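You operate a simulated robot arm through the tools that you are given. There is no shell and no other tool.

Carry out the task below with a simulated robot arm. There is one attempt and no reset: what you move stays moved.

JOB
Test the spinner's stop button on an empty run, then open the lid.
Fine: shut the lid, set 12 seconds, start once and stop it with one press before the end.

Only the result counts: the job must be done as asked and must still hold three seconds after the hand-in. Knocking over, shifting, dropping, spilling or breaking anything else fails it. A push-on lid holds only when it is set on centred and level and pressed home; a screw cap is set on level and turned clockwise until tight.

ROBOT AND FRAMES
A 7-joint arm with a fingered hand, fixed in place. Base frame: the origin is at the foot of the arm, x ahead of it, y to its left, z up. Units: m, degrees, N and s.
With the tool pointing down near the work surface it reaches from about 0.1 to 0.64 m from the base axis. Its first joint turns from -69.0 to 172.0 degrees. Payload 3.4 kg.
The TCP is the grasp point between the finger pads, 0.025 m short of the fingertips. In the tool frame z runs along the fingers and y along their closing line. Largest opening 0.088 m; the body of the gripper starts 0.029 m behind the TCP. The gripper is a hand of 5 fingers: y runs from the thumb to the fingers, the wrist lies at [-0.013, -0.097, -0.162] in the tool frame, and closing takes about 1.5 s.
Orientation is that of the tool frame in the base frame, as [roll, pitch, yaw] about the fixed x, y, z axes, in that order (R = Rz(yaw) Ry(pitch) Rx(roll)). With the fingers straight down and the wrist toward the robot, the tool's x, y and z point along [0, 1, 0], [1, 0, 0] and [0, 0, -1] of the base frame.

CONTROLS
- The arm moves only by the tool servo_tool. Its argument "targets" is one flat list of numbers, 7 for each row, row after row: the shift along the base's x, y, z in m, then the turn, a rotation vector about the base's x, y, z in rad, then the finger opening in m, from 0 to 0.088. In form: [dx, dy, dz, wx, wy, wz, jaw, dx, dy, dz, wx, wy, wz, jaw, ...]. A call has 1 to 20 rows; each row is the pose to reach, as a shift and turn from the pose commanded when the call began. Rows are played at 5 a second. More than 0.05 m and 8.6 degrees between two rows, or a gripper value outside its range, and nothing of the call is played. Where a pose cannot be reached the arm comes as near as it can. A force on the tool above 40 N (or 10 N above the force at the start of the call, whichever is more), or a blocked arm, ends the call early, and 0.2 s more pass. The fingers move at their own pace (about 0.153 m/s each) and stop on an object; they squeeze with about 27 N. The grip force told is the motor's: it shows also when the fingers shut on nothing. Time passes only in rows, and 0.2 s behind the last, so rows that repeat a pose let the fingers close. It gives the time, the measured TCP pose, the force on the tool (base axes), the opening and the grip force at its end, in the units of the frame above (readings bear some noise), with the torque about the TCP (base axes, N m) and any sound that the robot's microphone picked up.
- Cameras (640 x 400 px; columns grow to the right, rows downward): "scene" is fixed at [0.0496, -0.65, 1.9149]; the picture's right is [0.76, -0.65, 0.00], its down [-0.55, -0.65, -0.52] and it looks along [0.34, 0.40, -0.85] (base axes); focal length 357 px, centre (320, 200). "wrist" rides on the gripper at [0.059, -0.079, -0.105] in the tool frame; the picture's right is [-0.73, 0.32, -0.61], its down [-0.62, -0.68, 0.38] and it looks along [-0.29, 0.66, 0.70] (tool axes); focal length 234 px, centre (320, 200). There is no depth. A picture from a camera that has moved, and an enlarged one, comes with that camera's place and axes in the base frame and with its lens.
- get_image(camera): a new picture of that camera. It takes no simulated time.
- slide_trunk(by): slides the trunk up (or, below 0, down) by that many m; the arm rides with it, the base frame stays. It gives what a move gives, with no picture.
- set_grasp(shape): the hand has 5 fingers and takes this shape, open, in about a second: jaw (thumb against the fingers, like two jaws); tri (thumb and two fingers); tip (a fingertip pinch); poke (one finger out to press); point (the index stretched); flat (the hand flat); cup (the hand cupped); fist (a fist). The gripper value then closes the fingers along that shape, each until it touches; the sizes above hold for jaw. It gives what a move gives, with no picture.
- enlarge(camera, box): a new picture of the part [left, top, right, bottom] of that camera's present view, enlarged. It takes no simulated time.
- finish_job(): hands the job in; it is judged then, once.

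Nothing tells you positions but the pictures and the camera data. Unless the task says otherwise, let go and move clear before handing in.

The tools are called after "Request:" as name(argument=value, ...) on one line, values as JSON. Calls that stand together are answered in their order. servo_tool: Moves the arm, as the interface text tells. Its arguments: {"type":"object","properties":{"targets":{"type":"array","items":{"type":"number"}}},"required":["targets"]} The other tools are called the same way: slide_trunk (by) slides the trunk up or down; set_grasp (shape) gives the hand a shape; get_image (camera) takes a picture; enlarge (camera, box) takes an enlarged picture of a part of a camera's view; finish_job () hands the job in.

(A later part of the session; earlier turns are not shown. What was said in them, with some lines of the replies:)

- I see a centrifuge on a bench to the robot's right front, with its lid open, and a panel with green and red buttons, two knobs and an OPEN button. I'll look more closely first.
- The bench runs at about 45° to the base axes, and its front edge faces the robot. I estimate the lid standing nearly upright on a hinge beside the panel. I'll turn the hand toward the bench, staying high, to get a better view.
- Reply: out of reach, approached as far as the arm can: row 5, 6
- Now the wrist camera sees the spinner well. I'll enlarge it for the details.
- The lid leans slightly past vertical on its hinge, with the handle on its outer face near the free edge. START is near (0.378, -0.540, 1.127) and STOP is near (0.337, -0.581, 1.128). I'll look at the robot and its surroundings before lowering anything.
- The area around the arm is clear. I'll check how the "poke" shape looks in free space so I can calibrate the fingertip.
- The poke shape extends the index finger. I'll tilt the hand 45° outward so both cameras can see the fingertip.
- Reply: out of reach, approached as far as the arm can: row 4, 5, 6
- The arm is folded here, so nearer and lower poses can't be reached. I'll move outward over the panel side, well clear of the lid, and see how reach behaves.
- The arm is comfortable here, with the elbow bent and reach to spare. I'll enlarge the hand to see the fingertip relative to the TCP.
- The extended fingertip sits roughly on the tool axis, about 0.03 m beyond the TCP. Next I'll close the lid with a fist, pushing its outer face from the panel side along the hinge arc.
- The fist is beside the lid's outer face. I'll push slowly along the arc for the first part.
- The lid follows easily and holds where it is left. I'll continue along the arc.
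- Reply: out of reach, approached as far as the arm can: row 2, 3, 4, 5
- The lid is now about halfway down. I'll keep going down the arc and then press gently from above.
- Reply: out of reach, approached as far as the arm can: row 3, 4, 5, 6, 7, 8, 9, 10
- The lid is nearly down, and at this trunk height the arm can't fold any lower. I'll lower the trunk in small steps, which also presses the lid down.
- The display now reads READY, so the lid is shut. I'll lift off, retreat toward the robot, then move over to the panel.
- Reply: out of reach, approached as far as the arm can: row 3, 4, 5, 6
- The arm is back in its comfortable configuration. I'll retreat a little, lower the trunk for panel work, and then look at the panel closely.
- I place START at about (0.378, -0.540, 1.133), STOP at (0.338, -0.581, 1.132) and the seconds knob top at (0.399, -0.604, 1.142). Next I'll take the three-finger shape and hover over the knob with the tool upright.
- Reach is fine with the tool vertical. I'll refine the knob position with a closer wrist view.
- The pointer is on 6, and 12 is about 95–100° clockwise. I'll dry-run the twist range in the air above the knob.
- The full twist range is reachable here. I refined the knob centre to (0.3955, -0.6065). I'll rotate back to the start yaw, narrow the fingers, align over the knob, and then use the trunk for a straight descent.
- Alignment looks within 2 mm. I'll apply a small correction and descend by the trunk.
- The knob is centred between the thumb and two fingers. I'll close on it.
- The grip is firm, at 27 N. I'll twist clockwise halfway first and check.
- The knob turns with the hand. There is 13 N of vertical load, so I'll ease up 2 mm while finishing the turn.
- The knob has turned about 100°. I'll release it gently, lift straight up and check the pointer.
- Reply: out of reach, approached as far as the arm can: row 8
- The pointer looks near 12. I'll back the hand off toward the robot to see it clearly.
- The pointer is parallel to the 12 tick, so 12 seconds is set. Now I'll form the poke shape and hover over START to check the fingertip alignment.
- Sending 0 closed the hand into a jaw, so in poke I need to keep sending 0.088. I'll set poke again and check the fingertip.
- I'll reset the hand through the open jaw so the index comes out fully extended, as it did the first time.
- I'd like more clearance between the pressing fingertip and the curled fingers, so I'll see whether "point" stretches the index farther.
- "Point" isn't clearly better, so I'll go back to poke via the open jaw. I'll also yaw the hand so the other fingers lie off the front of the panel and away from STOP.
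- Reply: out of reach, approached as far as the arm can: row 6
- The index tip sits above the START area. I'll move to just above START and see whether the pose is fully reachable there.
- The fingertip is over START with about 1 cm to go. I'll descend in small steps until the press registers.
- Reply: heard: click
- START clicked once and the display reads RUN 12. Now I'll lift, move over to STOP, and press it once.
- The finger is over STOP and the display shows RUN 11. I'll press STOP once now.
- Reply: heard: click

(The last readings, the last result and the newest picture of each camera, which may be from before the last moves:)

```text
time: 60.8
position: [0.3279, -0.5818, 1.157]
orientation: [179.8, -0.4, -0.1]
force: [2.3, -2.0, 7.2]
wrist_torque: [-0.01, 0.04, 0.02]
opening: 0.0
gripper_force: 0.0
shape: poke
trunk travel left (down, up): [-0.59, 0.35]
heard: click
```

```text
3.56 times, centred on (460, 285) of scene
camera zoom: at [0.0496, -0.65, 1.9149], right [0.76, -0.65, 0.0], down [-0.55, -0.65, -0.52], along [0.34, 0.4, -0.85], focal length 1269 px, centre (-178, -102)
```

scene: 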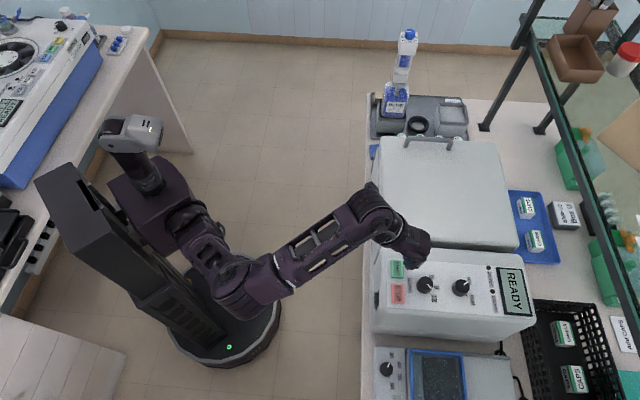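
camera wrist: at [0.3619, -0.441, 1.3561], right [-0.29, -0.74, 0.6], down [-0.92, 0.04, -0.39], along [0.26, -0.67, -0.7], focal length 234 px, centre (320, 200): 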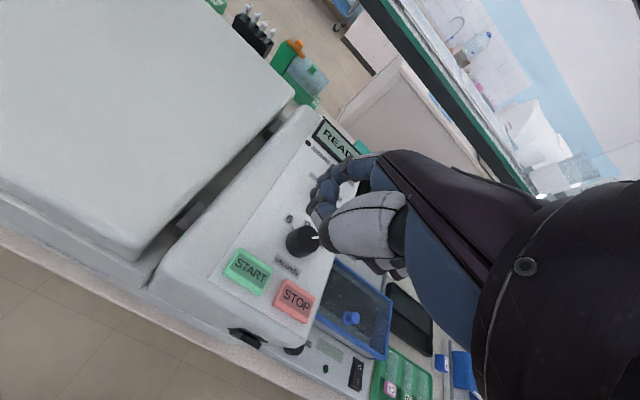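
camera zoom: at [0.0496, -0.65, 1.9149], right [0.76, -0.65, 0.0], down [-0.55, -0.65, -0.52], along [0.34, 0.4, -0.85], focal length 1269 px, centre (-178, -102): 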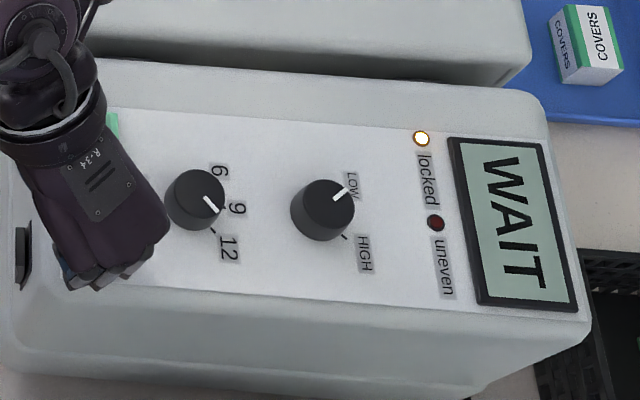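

STOP clicked once and the display says WAIT, with the lid still locked. I'll lift off and retreat while the rotor coasts down.

Request:
servo_tool(targets=[0, 0, 0.02, 0, 0, 0, 0.088, 0, 0, 0.045, 0, 0, 0, 0.088, -0.005, 0.0, 0.07, 0, 0, 0.1, 0.088, -0.025, 0.02, 0.08, 0, 0, 0.22, 0.088, -0.045, 0.045, 0.08, 0, 0, 0.35, 0.088, -0.06, 0.07, 0.08, 0, 0, 0.48, 0.088, -0.07, 0.09, 0.08, 0, 0, 0.61, 0.088, -0.075, 0.11, 0.08, 0, 0, 0.74, 0.088])

Request:
get_image(camera="scene")

Request:
get_image(camera="wrist")

```text
time: 62.6
position: [0.251, -0.472, 1.2369]
orientation: [180.0, -0.1, 42.5]
force: [0.4, -0.3, 0.6]
wrist_torque: [0.0, -0.01, 0.0]
opening: 0.0
gripper_force: 0.2
shape: poke
trunk travel left (down, up): [-0.59, 0.35]
```

```text
taken
```

scene: 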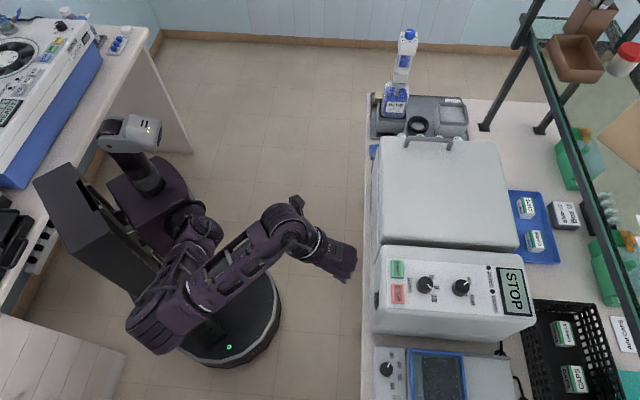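

```text
taken
camera wrist: at [0.2412, -0.3729, 1.3417], right [-0.32, -0.73, 0.61], down [-0.92, 0.08, -0.39], along [0.23, -0.68, -0.7], focal length 234 px, centre (320, 200)
```

wrist: 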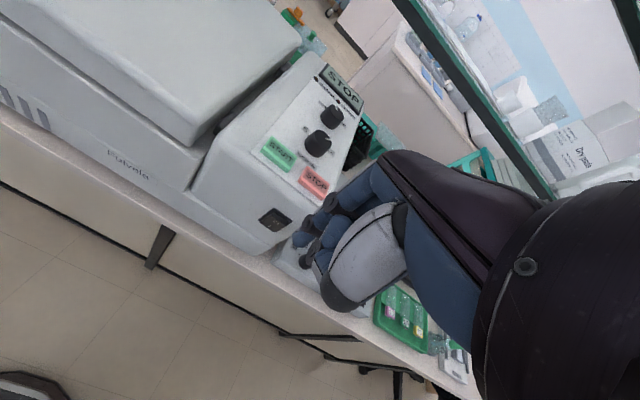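

The display shows STOP. Now I'll work out where the handle is on the closed lid.

Request:
enlarge(camera="scene", box=[365, 120, 525, 250])

Request:
enlarge(camera="scene", box=[470, 250, 550, 320])

```text
3.08 times, centred on (445, 185) of scene
camera zoom: at [0.0496, -0.65, 1.9149], right [0.76, -0.65, 0.0], down [-0.55, -0.65, -0.52], along [0.34, 0.4, -0.85], focal length 1098 px, centre (-65, 246)
```

zoom: 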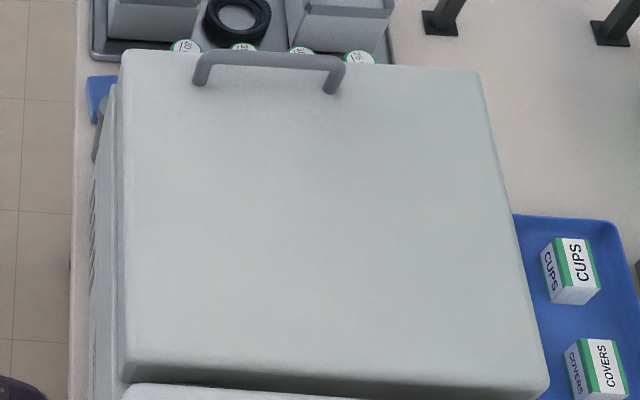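

```text
5.71 times, centred on (510, 285) of scene
camera zoom: at [0.0496, -0.65, 1.9149], right [0.76, -0.65, 0.0], down [-0.55, -0.65, -0.52], along [0.34, 0.4, -0.85], focal length 2039 px, centre (-766, -286)
```

zoom: 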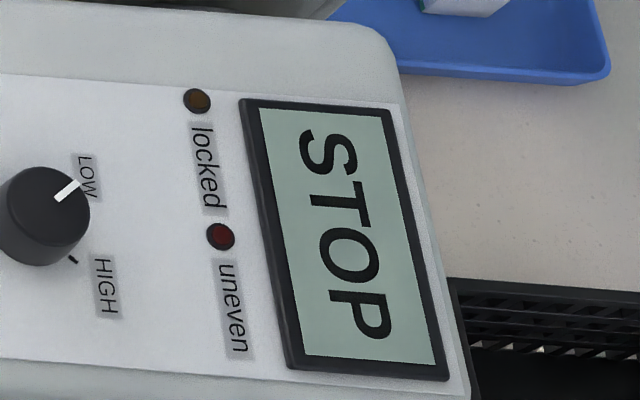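

The locked lamp is off, so the lid is free. I'll raise the trunk, reset the hand to an open jaw, and get a view of the handle.

Request:
slide_trunk(by=0.15)

Request:
set_grasp(shape="jaw")

Request:
servo_tool(targets=[0.01, 0.03, 0, 0, 0, 0.12, 0.088, 0.02, 0.06, 0, 0, 0, 0.24, 0.088, 0.03, 0.09, 0, 0, 0, 0.36, 0.088, 0.04, 0.12, 0, 0, 0, 0.48, 0.088, 0.05, 0.14, 0, 0, 0, 0.6, 0.088, 0.06, 0.16, 0, 0, 0, 0.72, 0.088, 0.07, 0.17, 0, 0, 0, 0.83, 0.088])

Request:
get_image(camera="wrist")

Request:
get_image(camera="scene")

```text
time: 64.3
position: [0.2518, -0.4721, 1.3867]
orientation: [-179.9, -0.2, 42.3]
force: [0.6, 0.1, 0.8]
wrist_torque: [0.0, -0.02, 0.03]
opening: 0.0004
gripper_force: 0.0
shape: poke
trunk travel left (down, up): [-0.74, 0.2]
```

```text
time: 65.2
position: [0.2509, -0.4721, 1.3867]
orientation: [-179.9, -0.1, 42.3]
force: [0.4, 0.4, 0.2]
wrist_torque: [0.01, 0.0, 0.03]
opening: 0.088
gripper_force: 0.0
shape: jaw
trunk travel left (down, up): [-0.74, 0.2]
```

```text
time: 66.8
position: [0.3235, -0.3028, 1.3869]
orientation: [-179.9, -0.1, 89.9]
force: [0.0, -0.9, -0.1]
wrist_torque: [-0.02, 0.02, -0.02]
opening: 0.0879
gripper_force: 0.0
shape: jaw
trunk travel left (down, up): [-0.74, 0.2]
```

```text
taken
camera wrist: at [0.2442, -0.2434, 1.4914], right [0.32, -0.73, 0.6], down [-0.68, -0.62, -0.39], along [0.66, -0.29, -0.7], focal length 234 px, centre (320, 200)
```

wrist: 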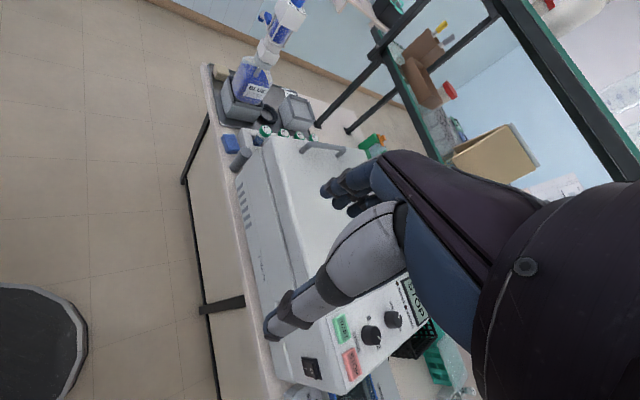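

```text
taken
```

scene: 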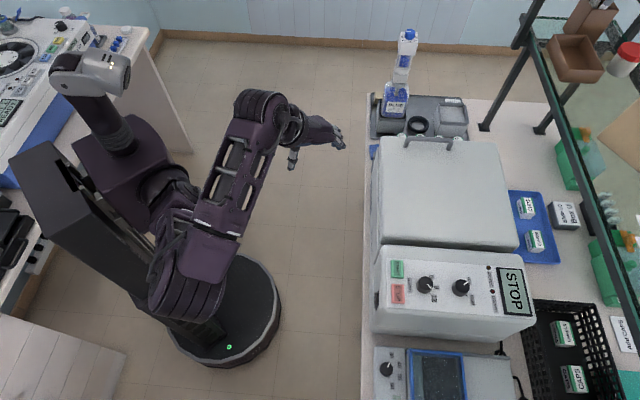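

Request:
enlarge(camera="wrist", box=[220, 120, 380, 220])

Request:
enlarge(camera="scene", box=[370, 125, 480, 185])

```text
4.00 times, centred on (300, 170) of wrist
camera zoom: at [0.2442, -0.2434, 1.4914], right [0.32, -0.73, 0.6], down [-0.68, -0.62, -0.39], along [0.66, -0.29, -0.7], focal length 937 px, centre (400, 320)
```

zoom: 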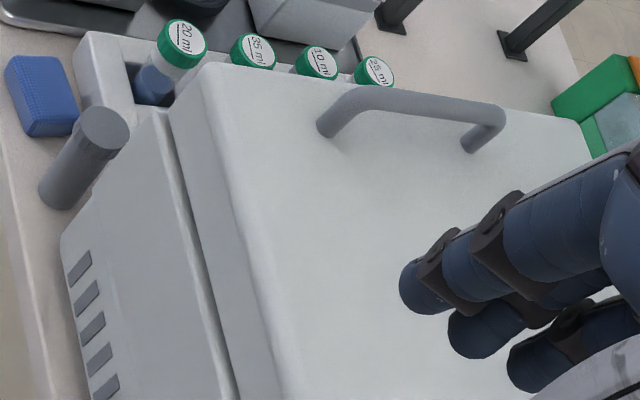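

```text
5.82 times, centred on (425, 155) of scene
camera zoom: at [0.0496, -0.65, 1.9149], right [0.76, -0.65, 0.0], down [-0.55, -0.65, -0.52], along [0.34, 0.4, -0.85], focal length 2076 px, centre (-291, 462)
```

zoom: 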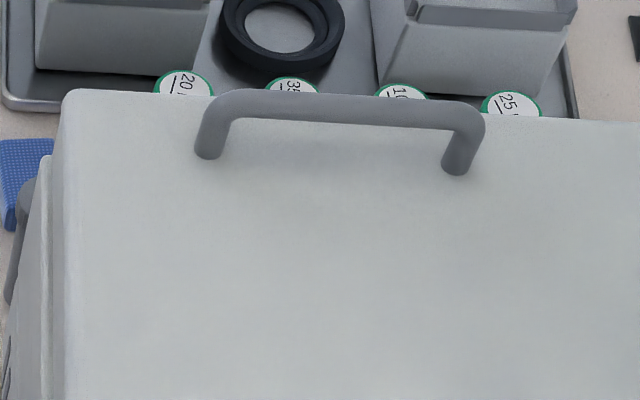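

I place the handle bar at about u=0.26, v=0.685–0.807, z≈1.164, with the lid top at 1.126 and a gap of about 3 cm under the bar. I'll pinch the bar with the three-finger shape and follow the hinge arc. First I'll raise the trunk and move above the handle to check reach.

Request:
slide_trunk(by=0.085)

Request:
set_grasp(shape="tri")

Request:
servo_tool(targets=[0.04, -0.003, -0.02, 0, 0, 0.07, 0.07, 0.08, -0.006, -0.04, 0, 0, 0.14, 0.07, 0.12, -0.009, -0.06, 0, 0, 0.21, 0.065, 0.16, -0.012, -0.08, 0, 0, 0.28, 0.06, 0.2, -0.015, -0.1, 0, 0, 0.35, 0.06, 0.24, -0.017, -0.12, 0, 0, 0.436, 0.06, 0.28, -0.019, -0.14, 0, 0, 0.436, 0.06])

Request:
get_image(camera="scene")

Request:
get_image(camera="wrist")

```text
time: 68.0
position: [0.322, -0.3044, 1.4714]
orientation: [180.0, -0.2, 89.7]
force: [0.0, -0.5, 0.0]
wrist_torque: [0.04, 0.01, 0.0]
opening: 0.0881
gripper_force: 0.1
shape: jaw
trunk travel left (down, up): [-0.825, 0.115]
```

```text
time: 68.9
position: [0.3224, -0.3025, 1.4719]
orientation: [180.0, -0.2, 89.7]
force: [-0.2, 0.8, -0.4]
wrist_torque: [-0.03, 0.01, -0.03]
opening: 0.088
gripper_force: 0.0
shape: tri
trunk travel left (down, up): [-0.825, 0.115]
```

```text
time: 70.5
position: [0.6062, -0.3219, 1.3308]
orientation: [-179.8, -0.3, 114.9]
force: [0.2, -0.6, -0.1]
wrist_torque: [0.01, 0.02, 0.01]
opening: 0.0601
gripper_force: 0.0
shape: tri
trunk travel left (down, up): [-0.825, 0.115]
```

```text
taken
```

scene: 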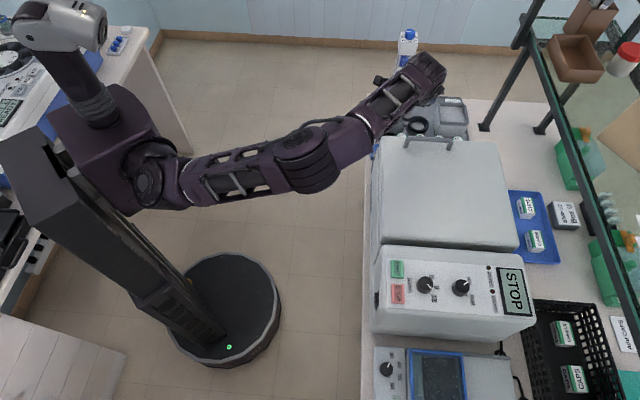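

```text
taken
camera wrist: at [0.5098, -0.3, 1.4355], right [0.6, -0.52, 0.6], down [-0.36, -0.85, -0.38], along [0.72, 0.02, -0.7], focal length 234 px, centre (320, 200)
```

wrist: 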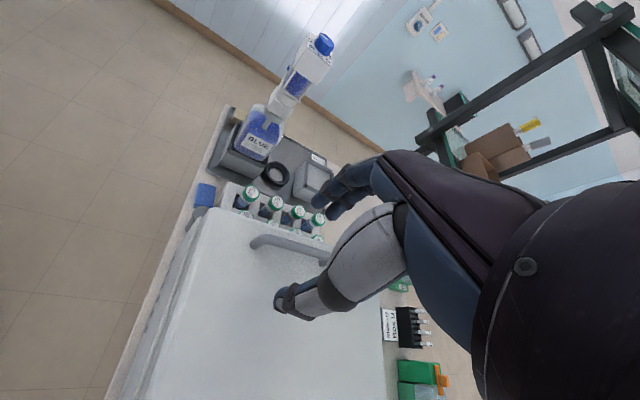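

Request:
enlarge(camera="wrist", box=[190, 180, 390, 330])

```text
2.67 times, centred on (290, 255) of wrist
camera zoom: at [0.5098, -0.3, 1.4355], right [0.6, -0.52, 0.6], down [-0.36, -0.85, -0.38], along [0.72, 0.02, -0.7], focal length 624 px, centre (400, 53)
```

zoom: 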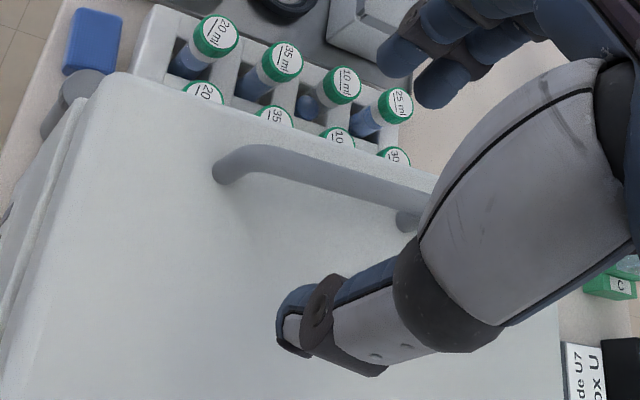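

The handle position is confirmed. I'll tilt the hand about 25° outward and hover right over the bar.

Request:
servo_tool(targets=[0.022, -0.002, -0.01, -0.046, -0.099, 0, 0.06, 0.045, -0.003, -0.025, -0.093, -0.197, 0, 0.06, 0.068, -0.005, -0.045, -0.14, -0.296, 0, 0.06, 0.0905, -0.0065, -0.06, -0.186, -0.395, 0, 0.06, 0.0905, -0.0065, -0.08, -0.186, -0.395, 0, 0.06])

Request:
get_image(camera="scene")

Request:
enlarge(camera="wrist", box=[190, 150, 410, 330])

```text
time: 71.7
position: [0.6924, -0.3285, 1.2512]
orientation: [163.2, 18.8, 112.0]
force: [0.4, -0.8, -0.3]
wrist_torque: [0.01, 0.01, 0.02]
opening: 0.0603
gripper_force: 0.0
shape: tri
trunk travel left (down, up): [-0.825, 0.115]
```

```text
taken
```

scene: 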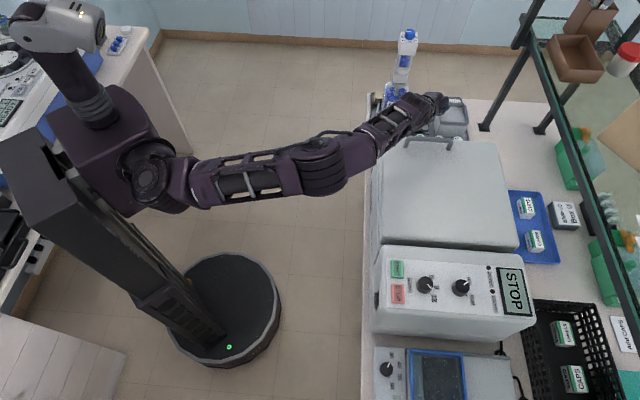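

```text
2.22 times, centred on (300, 240) of wrist
camera zoom: at [0.5638, -0.2931, 1.3057], right [0.3, -0.38, 0.87], down [-0.21, -0.92, -0.33], along [0.93, -0.09, -0.36], focal length 520 px, centre (364, 111)
```

zoom: 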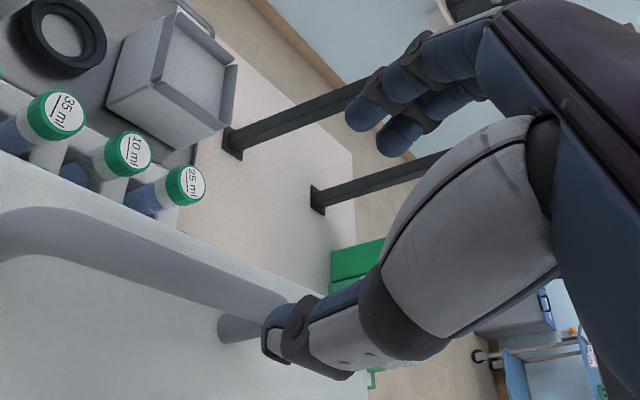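

The hover pose is reachable. I'll descend with the trunk, checking partway.

Request:
slide_trunk(by=-0.05)

Request:
enlarge(camera="wrist", box=[190, 150, 410, 330])

Request:
enlarge(camera="scene", box=[360, 80, 500, 180])

```text
time: 72.7
position: [0.6915, -0.3296, 1.2014]
orientation: [163.4, 18.7, 112.1]
force: [-0.2, -0.3, 0.1]
wrist_torque: [-0.01, -0.02, -0.02]
opening: 0.0602
gripper_force: 0.0
shape: tri
trunk travel left (down, up): [-0.775, 0.165]
```

```text
2.22 times, centred on (300, 240) of wrist
camera zoom: at [0.5635, -0.2926, 1.2562], right [0.3, -0.39, 0.87], down [-0.21, -0.92, -0.33], along [0.93, -0.09, -0.36], focal length 520 px, centre (364, 111)
```

zoom: 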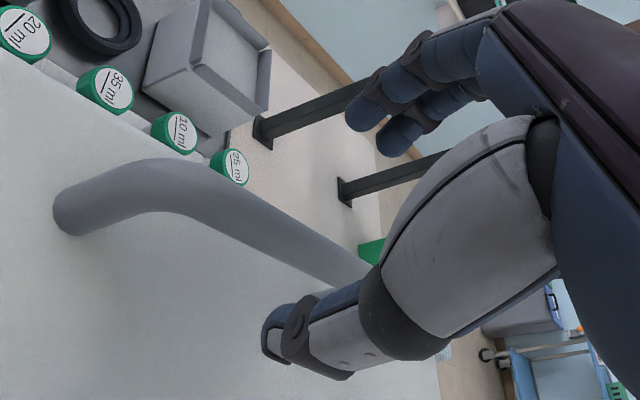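

```text
4.00 times, centred on (430, 130) of scene
camera zoom: at [0.0496, -0.65, 1.9149], right [0.76, -0.65, 0.0], down [-0.55, -0.65, -0.52], along [0.34, 0.4, -0.85], focal length 1427 px, centre (-120, 480)
```

zoom: 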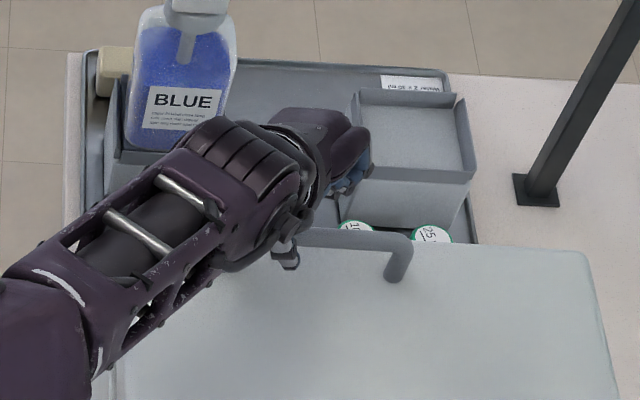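

Request:
slide_trunk(by=-0.025)

Request:
enlarge(camera="wrist", box=[190, 150, 410, 330])

```text
time: 73.4
position: [0.6919, -0.3284, 1.1767]
orientation: [163.2, 18.8, 112.1]
force: [0.5, -0.5, -0.2]
wrist_torque: [-0.03, 0.05, 0.03]
opening: 0.0604
gripper_force: 0.0
shape: tri
trunk travel left (down, up): [-0.75, 0.19]
```

```text
2.22 times, centred on (300, 240) of wrist
camera zoom: at [0.5634, -0.2927, 1.2312], right [0.3, -0.39, 0.87], down [-0.21, -0.92, -0.33], along [0.93, -0.09, -0.36], focal length 520 px, centre (364, 111)
```

zoom: 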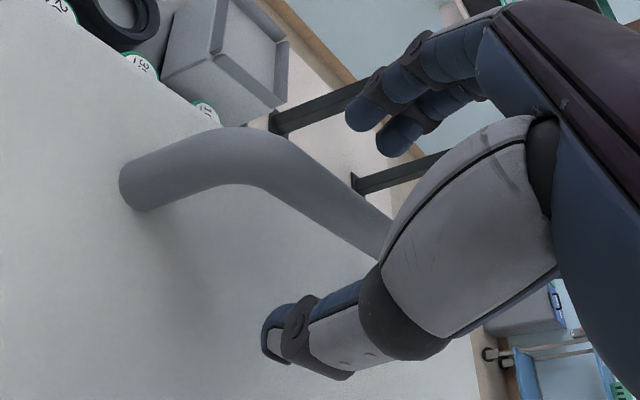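

Request:
slide_trunk(by=-0.01)

Request:
servo_tool(targets=[0, 0, 0, 0, 0, 0, 0.045, 0, 0, 0, 0, 0, 0, 0.03, 0, 0, 0, 0, 0, 0, 0.015, 0, 0, 0, 0, 0, 0, 0.005, 0, 0, 0, 0, 0, 0, 0.0, 0, 0, 0, 0, 0, 0, 0.0, 0, 0, 0, 0, 0, 0, 0.0, 0, 0, 0, 0, 0, 0, 0.0])

Request:
enlarge(camera="wrist", box=[190, 150, 410, 330])

```text
time: 73.9
position: [0.6917, -0.3294, 1.1666]
orientation: [163.5, 18.8, 112.1]
force: [-0.2, 0.4, 0.2]
wrist_torque: [0.01, 0.01, 0.03]
opening: 0.0601
gripper_force: 0.0
shape: tri
trunk travel left (down, up): [-0.74, 0.2]
```

```text
time: 75.7
position: [0.6919, -0.3296, 1.1672]
orientation: [163.4, 18.8, 112.0]
force: [-2.6, -0.3, -2.3]
wrist_torque: [0.03, 0.02, 0.02]
opening: 0.0041
gripper_force: 26.9
shape: tri
trunk travel left (down, up): [-0.74, 0.2]
```

```text
2.22 times, centred on (300, 240) of wrist
camera zoom: at [0.5631, -0.2935, 1.221], right [0.3, -0.39, 0.87], down [-0.21, -0.92, -0.33], along [0.93, -0.09, -0.36], focal length 520 px, centre (364, 111)
```

zoom: 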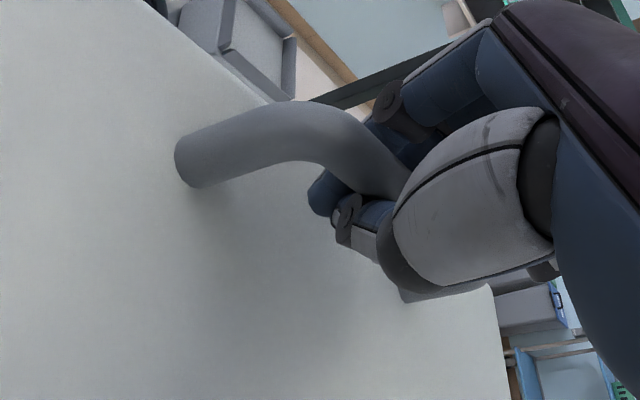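

The thumb and index have closed around the bar, hooking it. I'll start lifting along the hinge arc.

Request:
servo_tool(targets=[-0.0018, -0.0018, 0.0145, 0, 0, 0, 0, -0.0041, -0.0041, 0.0294, 0, 0, 0, 0, -0.007, -0.007, 0.0444, 0, 0, 0, 0, -0.0105, -0.0105, 0.0594, 0, 0, 0, 0, -0.0147, -0.0147, 0.074, 0, 0, 0, 0, -0.0192, -0.0192, 0.0882, 0, 0, 0, 0])

Request:
get_image(camera="scene")

Request:
get_image(camera="wrist")

```text
time: 77.1
position: [0.6705, -0.3504, 1.2558]
orientation: [163.2, 18.7, 112.0]
force: [-4.7, -3.2, -4.3]
wrist_torque: [0.0, 0.01, -0.01]
opening: 0.0039
gripper_force: 27.6
shape: tri
trunk travel left (down, up): [-0.74, 0.2]
```

```text
taken
```

scene: 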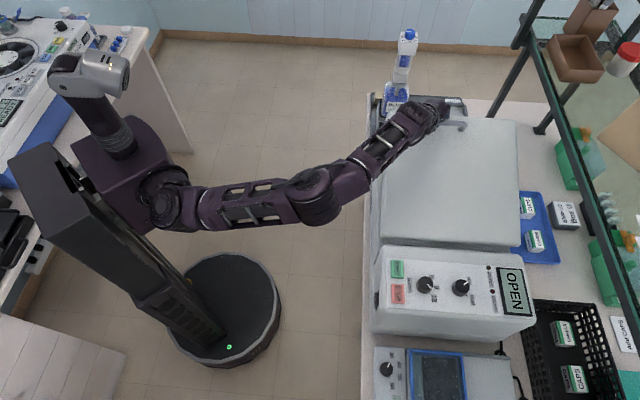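

```text
taken
camera wrist: at [0.5423, -0.3144, 1.3101], right [0.3, -0.39, 0.87], down [-0.21, -0.92, -0.33], along [0.93, -0.09, -0.36], focal length 234 px, centre (320, 200)
```

wrist: 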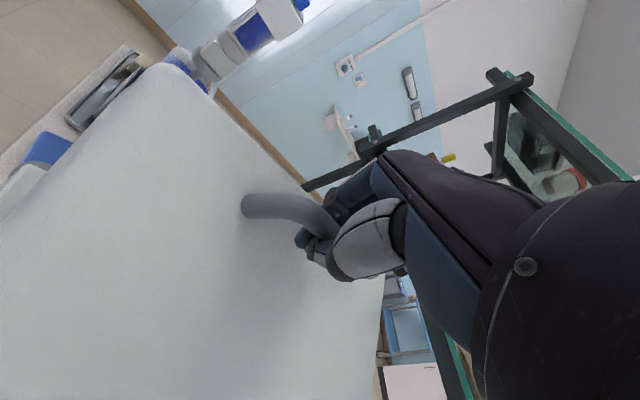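

The display now says OPEN and the lid is lifting with low force. I'll continue along the arc.

Request:
servo_tool(targets=[-0.0052, -0.0052, 0.014, 0, 0, 0, 0, -0.0107, -0.0107, 0.0274, 0, 0, 0, 0, -0.0169, -0.0169, 0.0404, 0, 0, 0, 0, -0.0234, -0.0234, 0.0531, 0, 0, 0, 0, -0.0306, -0.0306, 0.0651, 0, 0, 0, 0, -0.038, -0.038, 0.0767, 0, 0, 0, 0, -0.046, -0.046, 0.0876, 0, 0, 0, 0, -0.0542, -0.0542, 0.0981, 0, 0, 0, 0])

Request:
get_image(camera="scene")

Request:
get_image(camera="wrist")

```text
time: 78.9
position: [0.6167, -0.4064, 1.3517]
orientation: [163.2, 18.5, 112.0]
force: [-12.0, -4.2, -15.8]
wrist_torque: [0.01, -0.11, 0.0]
opening: 0.0045
gripper_force: 26.8
shape: tri
trunk travel left (down, up): [-0.74, 0.2]
```

```text
taken
```

scene: 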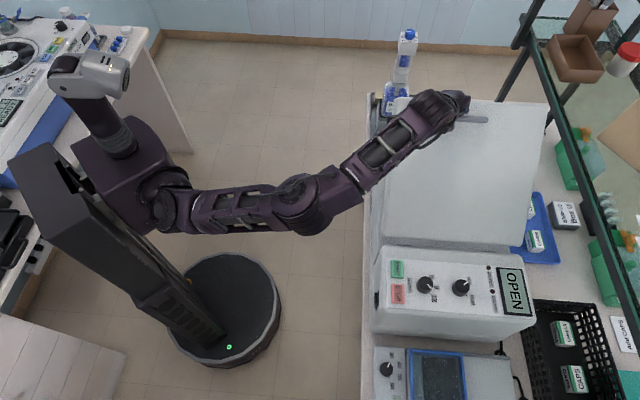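

```text
taken
camera wrist: at [0.488, -0.3707, 1.4067], right [0.3, -0.39, 0.87], down [-0.21, -0.92, -0.34], along [0.93, -0.09, -0.36], focal length 234 px, centre (320, 200)
```

wrist: 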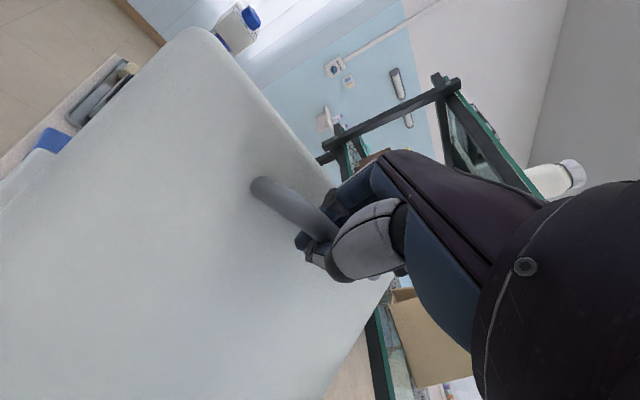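

There is about 19 N of inward radial pull, so my arc radius is slightly too large. I'll correct the hinge centre and continue.

Request:
servo_tool(targets=[-0.006, -0.006, 0.0, 0, 0, 0, 0, -0.0119, -0.0119, 0.0024, 0, 0, 0, 0, -0.0195, -0.0195, 0.0095, 0, 0, 0, 0, -0.0272, -0.0272, 0.0161, 0, 0, 0, 0])

```text
time: 79.9
position: [0.5917, -0.43, 1.3691]
orientation: [163.2, 18.8, 112.1]
force: [0.6, -1.3, -0.4]
wrist_torque: [-0.01, 0.01, -0.02]
opening: 0.0033
gripper_force: 27.5
shape: tri
trunk travel left (down, up): [-0.74, 0.2]
```

Request:
servo_tool(targets=[-0.008, -0.008, 0.0062, 0, 0, 0, 0, -0.016, -0.016, 0.0119, 0, 0, 0, 0, -0.0244, -0.0244, 0.017, 0, 0, 0, 0, -0.0328, -0.0328, 0.0217, 0, 0, 0, 0, -0.0415, -0.0415, 0.0257, 0, 0, 0, 0, -0.0501, -0.0501, 0.0294, 0, 0, 0, 0])

Request:
get_image(camera="scene")

Request:
get_image(camera="wrist")

```text
time: 81.3
position: [0.54, -0.4798, 1.3988]
orientation: [163.3, 18.7, 112.1]
force: [0.4, -0.6, -0.5]
wrist_torque: [0.0, 0.03, -0.03]
opening: 0.003
gripper_force: 26.7
shape: tri
trunk travel left (down, up): [-0.74, 0.2]
```

```text
taken
```

scene: 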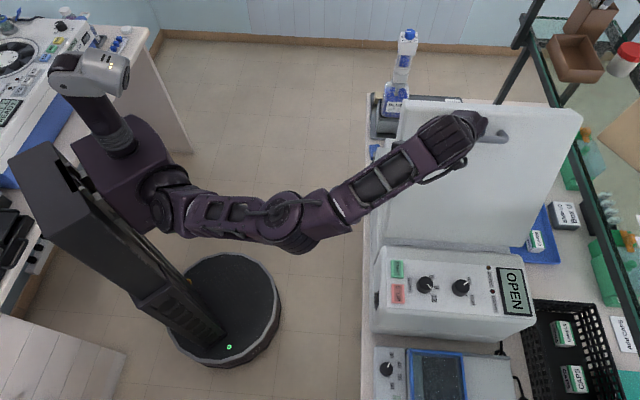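

```text
taken
camera wrist: at [0.412, -0.4441, 1.4532], right [0.3, -0.39, 0.87], down [-0.21, -0.92, -0.33], along [0.93, -0.09, -0.36], focal length 234 px, centre (320, 200)
```

wrist: 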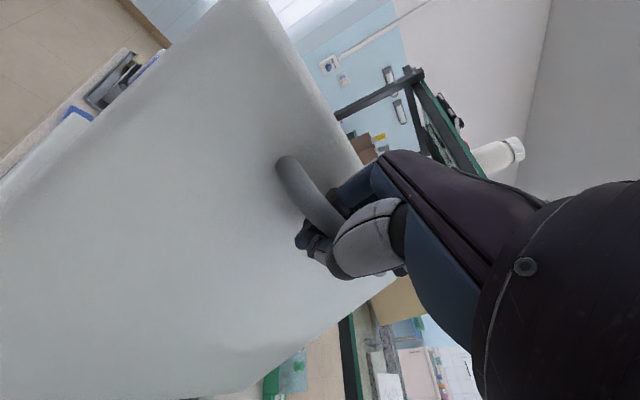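

The lid is about 65° open with no strain. I'll continue while rolling the hand slightly with the lid to keep the fingers clear of its face.

Request:
servo_tool(targets=[-0.0088, -0.0088, 0.0029, 0.025, -0.025, 0, 0, -0.0177, -0.0177, 0.0055, 0.05, -0.05, 0, 0, -0.0266, -0.0266, 0.0074, 0.08, -0.08, 0, 0, -0.0356, -0.0356, 0.0089, 0.11, -0.11, 0, 0, -0.0446, -0.0446, 0.0096, 0.14, -0.14, 0, 0, -0.0537, -0.0537, 0.01, 0.17, -0.17, 0, 0])

Request:
get_image(camera="scene")

Request:
get_image(camera="wrist")

```text
time: 82.7
position: [0.4857, -0.5352, 1.4086]
orientation: [150.3, 13.0, 108.5]
force: [-0.3, -0.5, -0.3]
wrist_torque: [0.01, 0.0, -0.03]
opening: 0.0032
gripper_force: 27.4
shape: tri
trunk travel left (down, up): [-0.74, 0.2]
```

```text
taken
```

scene: 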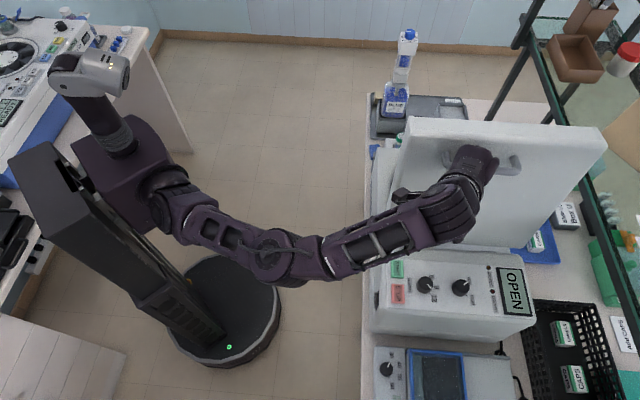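

```text
taken
camera wrist: at [0.3499, -0.5064, 1.4454], right [0.16, -0.53, 0.83], down [-0.14, -0.85, -0.51], along [0.98, -0.04, -0.21], focal length 234 px, centre (320, 200)
```

wrist: 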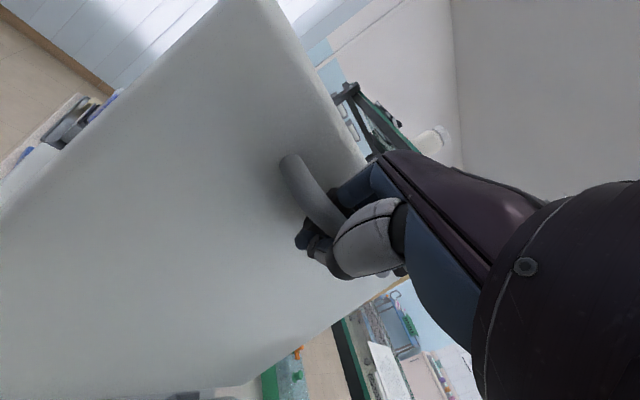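

Request:
servo_tool(targets=[-0.009, -0.009, -0.0003, 0.03, -0.03, 0, 0, -0.0181, -0.0181, -0.0011, 0.06, -0.06, 0, 0, -0.0271, -0.0271, -0.0025, 0.09, -0.09, 0, 0, -0.0361, -0.0361, -0.0045, 0.12, -0.12, 0, 0, -0.0435, -0.0435, -0.0066, 0.15, -0.15, 0, 0, -0.0503, -0.0503, -0.0087, 0.17, -0.17, 0, 0])

Request:
get_image(camera="scene")

Request:
get_image(camera="wrist")

```text
time: 84.1
position: [0.4371, -0.5851, 1.4]
orientation: [137.9, 6.6, 106.4]
force: [-0.5, 0.1, 0.5]
wrist_torque: [-0.01, -0.04, 0.0]
opening: 0.0029
gripper_force: 26.7
shape: tri
trunk travel left (down, up): [-0.74, 0.2]
```

```text
taken
```

scene: 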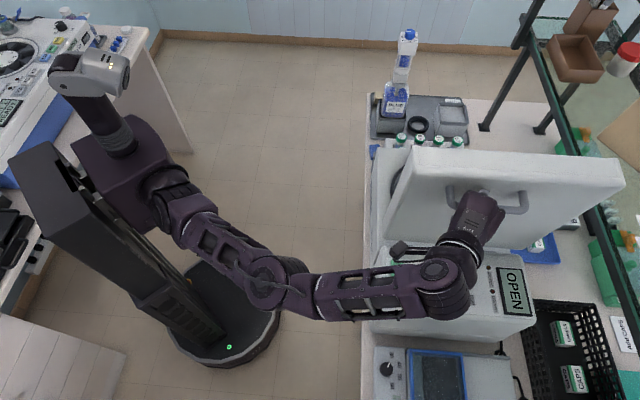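

```text
taken
camera wrist: at [0.2956, -0.5608, 1.4174], right [0.02, -0.67, 0.75], down [-0.04, -0.75, -0.66], along [1.0, -0.02, -0.04], focal length 234 px, centre (320, 200)
```

wrist: 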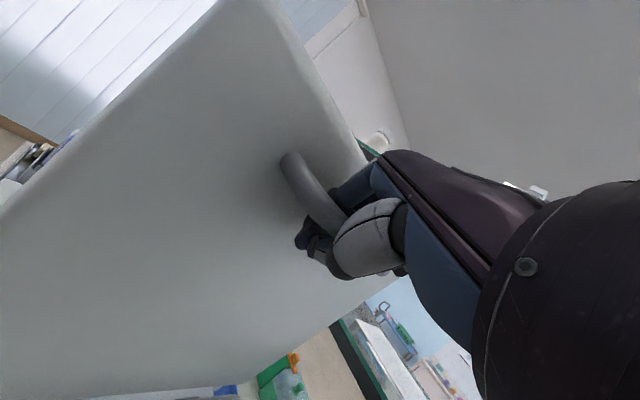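

The lid is back at its original open position and the display reads OPEN. I'll release the bar gently and back out along the finger direction.

Request:
servo_tool(targets=[0, 0, 0, 0, 0, 0, 0.01, 0, 0, 0, 0, 0, 0, 0.018, 0, 0, 0, 0, 0, 0, 0.026, 0, 0, 0, 0, 0, 0, 0.034, 0, 0, 0, 0, 0, 0, 0.038, 0, 0, 0, 0, 0, 0, 0.038])

Request:
enlarge(camera="wrist", box=[230, 120, 430, 300])

Request:
enlarge(camera="scene", box=[380, 130, 640, 310])

```text
time: 85.5
position: [0.4375, -0.5844, 1.3984]
orientation: [138.0, 6.5, 106.4]
force: [-1.4, -0.9, -0.7]
wrist_torque: [-0.01, 0.02, 0.02]
opening: 0.037
gripper_force: 0.1
shape: tri
trunk travel left (down, up): [-0.74, 0.2]
```

```text
2.22 times, centred on (330, 210) of wrist
camera zoom: at [0.2956, -0.561, 1.4174], right [0.02, -0.67, 0.75], down [-0.04, -0.75, -0.67], along [1.0, -0.02, -0.04], focal length 520 px, centre (298, 178)
```

zoom: 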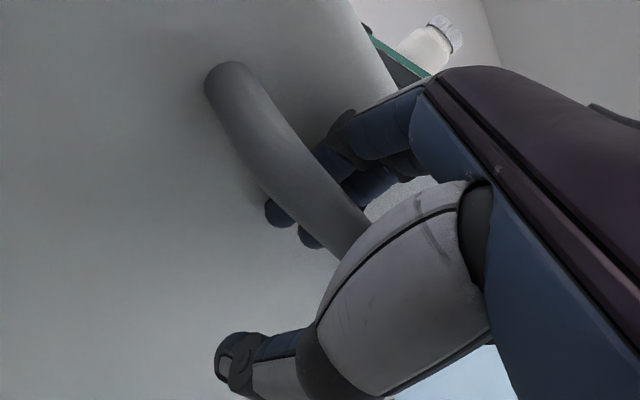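

```text
2.22 times, centred on (510, 220) of scene
camera zoom: at [0.0496, -0.65, 1.9149], right [0.76, -0.65, 0.0], down [-0.55, -0.65, -0.52], along [0.34, 0.4, -0.85], focal length 793 px, centre (-102, 156)
```

zoom: 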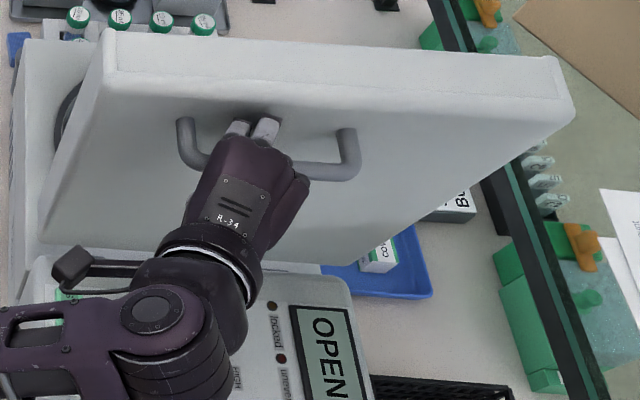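

Request:
servo_tool(targets=[0, 0, 0, 0, 0, 0, 0.046, 0, 0, 0, 0, 0, 0, 0.052, 0, 0, 0, 0, 0, 0, 0.052, -0.0047, -0.0007, 0.0052, 0, 0, 0, 0.052, -0.0093, -0.0015, 0.0103, 0, 0, 0, 0.052])

Request:
enlarge(camera="wrist", box=[230, 120, 430, 300])

```text
time: 86.7
position: [0.4267, -0.5854, 1.4092]
orientation: [137.8, 6.5, 106.5]
force: [0.1, -0.6, 0.5]
wrist_torque: [0.04, 0.01, 0.0]
opening: 0.051
gripper_force: 0.0
shape: tri
trunk travel left (down, up): [-0.74, 0.2]
```

```text
2.22 times, centred on (330, 210) of wrist
camera zoom: at [0.2866, -0.5622, 1.4279], right [0.02, -0.67, 0.75], down [-0.04, -0.75, -0.67], along [1.0, -0.02, -0.04], focal length 520 px, centre (298, 178)
```

zoom: 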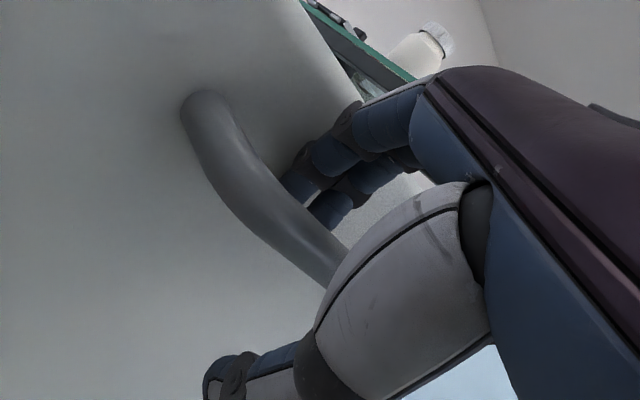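

The fingers are clear above the bar. I'll back out farther and then retreat toward the robot.

Request:
servo_tool(targets=[-0.0093, -0.0015, 0.0103, 0, 0, 0, 0.052, -0.02, -0.003, 0.022, 0, 0, 0, 0.052, -0.033, -0.005, 0.037, 0, 0, 0, 0.052, -0.047, -0.008, 0.05, 0, 0, 0, 0.052])

Request:
get_image(camera="wrist")

Request:
get_image(camera="scene")

```text
time: 87.7
position: [0.3788, -0.5895, 1.4608]
orientation: [137.8, 6.8, 106.3]
force: [-0.4, 0.6, -0.9]
wrist_torque: [0.01, 0.0, -0.01]
opening: 0.0518
gripper_force: 0.0
shape: tri
trunk travel left (down, up): [-0.74, 0.2]
```

```text
taken
camera wrist: at [0.2368, -0.5662, 1.4779], right [0.02, -0.66, 0.75], down [-0.04, -0.75, -0.66], along [1.0, -0.02, -0.04], focal length 234 px, centre (320, 200)
```

wrist: 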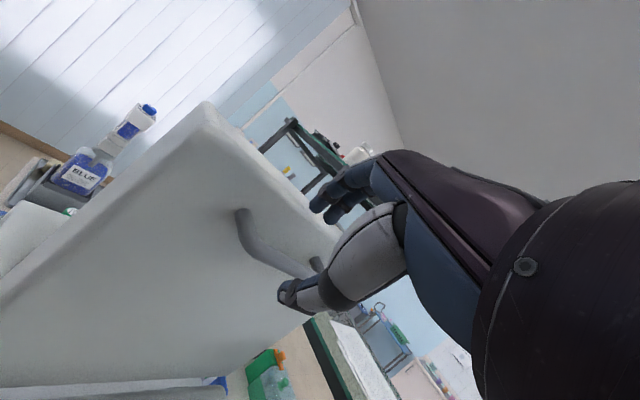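

```text
taken
```

scene: 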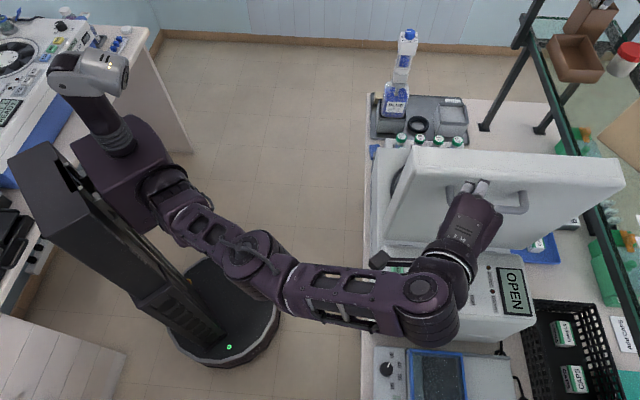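

The hand is free of the handle. I'll retreat toward the robot, away from the lid and panel.

Request:
servo_tool(targets=[-0.02, 0.006, 0.01, 0, 0, 0, 0.052, -0.045, 0.025, 0.015, 0, 0, 0, 0.052, -0.07, 0.05, 0.015, 0, 0, 0, 0.052, -0.095, 0.075, 0.015, 0, 0, 0, 0.052, -0.12, 0.1, 0.015, 0, 0, 0, 0.052, -0.145, 0.125, 0.015, 0, 0, 0, 0.052])

Request:
get_image(camera="scene")

Request:
enlarge(camera="scene", box=[360, 80, 640, 255])

Request:
enlarge(camera="scene", box=[360, 230, 560, 355])

```text
time: 89.1
position: [0.2341, -0.4667, 1.4754]
orientation: [138.0, 6.6, 106.5]
force: [-0.1, 0.8, -0.5]
wrist_torque: [0.01, 0.0, -0.04]
opening: 0.0518
gripper_force: 0.0
shape: tri
trunk travel left (down, up): [-0.74, 0.2]
```

```text
taken
```

scene: 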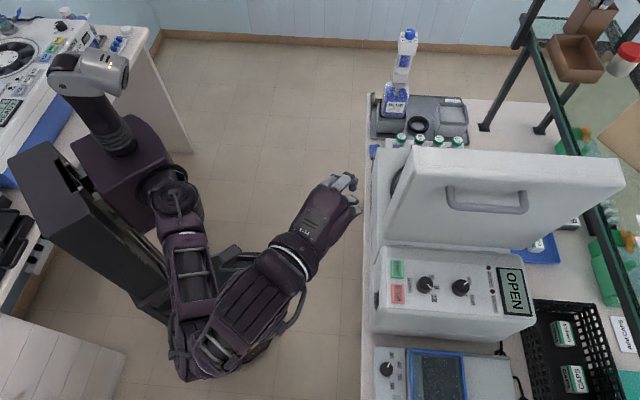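

```text
2.29 times, centred on (500, 168) of scene
camera zoom: at [0.0496, -0.65, 1.9149], right [0.76, -0.65, 0.0], down [-0.55, -0.65, -0.52], along [0.34, 0.4, -0.85], focal length 816 px, centre (-91, 274)
```

zoom: 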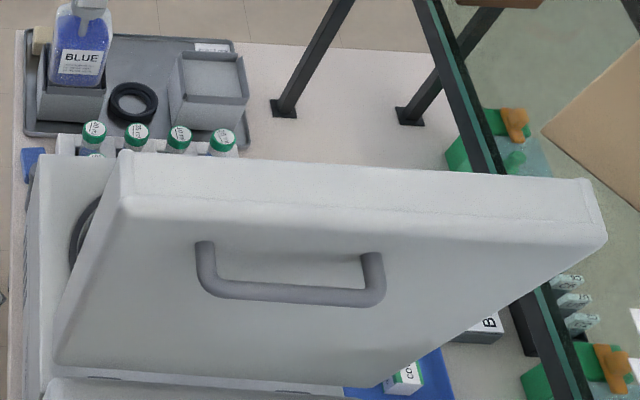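

```text
3.20 times, centred on (460, 292) of scene
camera zoom: at [0.0496, -0.65, 1.9149], right [0.76, -0.65, 0.0], down [-0.55, -0.65, -0.52], along [0.34, 0.4, -0.85], focal length 1142 px, centre (-128, -96)
```

zoom: 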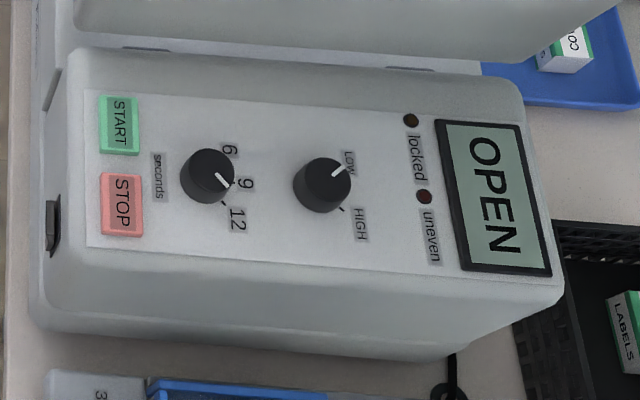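

The lid is exactly where it stood at the start, the display reads OPEN and nothing else has moved. I'll let a couple of seconds pass to confirm it holds.

Request:
servo_tool(targets=[-0.01, 0.01, 0, 0, 0, 0, 0.052, -0.02, 0.02, 0, 0, 0, 0, 0.052, -0.02, 0.02, 0, 0, 0, 0, 0.052, -0.02, 0.02, 0, 0, 0, 0, 0.052, -0.02, 0.02, 0, 0, 0, 0, 0.052, -0.02, 0.02, 0, 0, 0, 0, 0.052, -0.02, 0.02, 0, 0, 0, 0, 0.052, -0.02, 0.02, 0, 0, 0, 0, 0.052, -0.02, 0.02, 0, 0, 0, 0, 0.052, -0.02, 0.02, 0, 0, 0, 0, 0.052, -0.02, 0.02, 0, 0, 0, 0, 0.052, -0.02, 0.02, 0, 0, 0, 0, 0.052])

Request:
get_image(camera="scene")

```text
time: 91.7
position: [0.2156, -0.4465, 1.4753]
orientation: [137.9, 6.5, 106.4]
force: [0.4, -0.1, -0.3]
wrist_torque: [0.01, -0.01, 0.01]
opening: 0.0515
gripper_force: 0.1
shape: tri
trunk travel left (down, up): [-0.74, 0.2]
```

```text
taken
```

scene: 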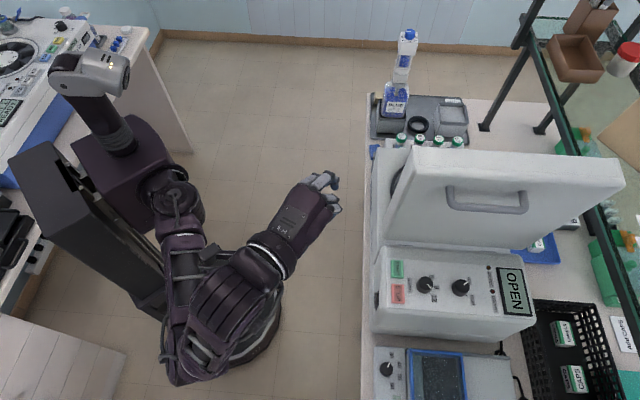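

The lid is standing open and steady, the timer was set to 12 seconds, and the run was started once and stopped once. The hand is clear, so I'm handing in.

Request:
finish_job()

```text
The job is handed in.
```

The stop-button test is done: the spinner stopped on one press of STOP about two seconds after START, and the lid is open again. I've handed the job in.

- **Lid shut:** I pushed it down until the display read READY.
- **Timer:** I turned the seconds knob from 6 to 12, and the display showed RUN 12 at the start.
- **Run:** One press of START and one press of STOP. The display went to WAIT, then STOP, and the locked lamp went out.
- **Lid open:** I lifted it by the handle, back to where it stood at the start. The display reads OPEN, and the lid stayed put while I waited a few seconds before handing in.

The rotor was empty, and I saw nothing else on the bench moved. The seconds knob is still on 12.
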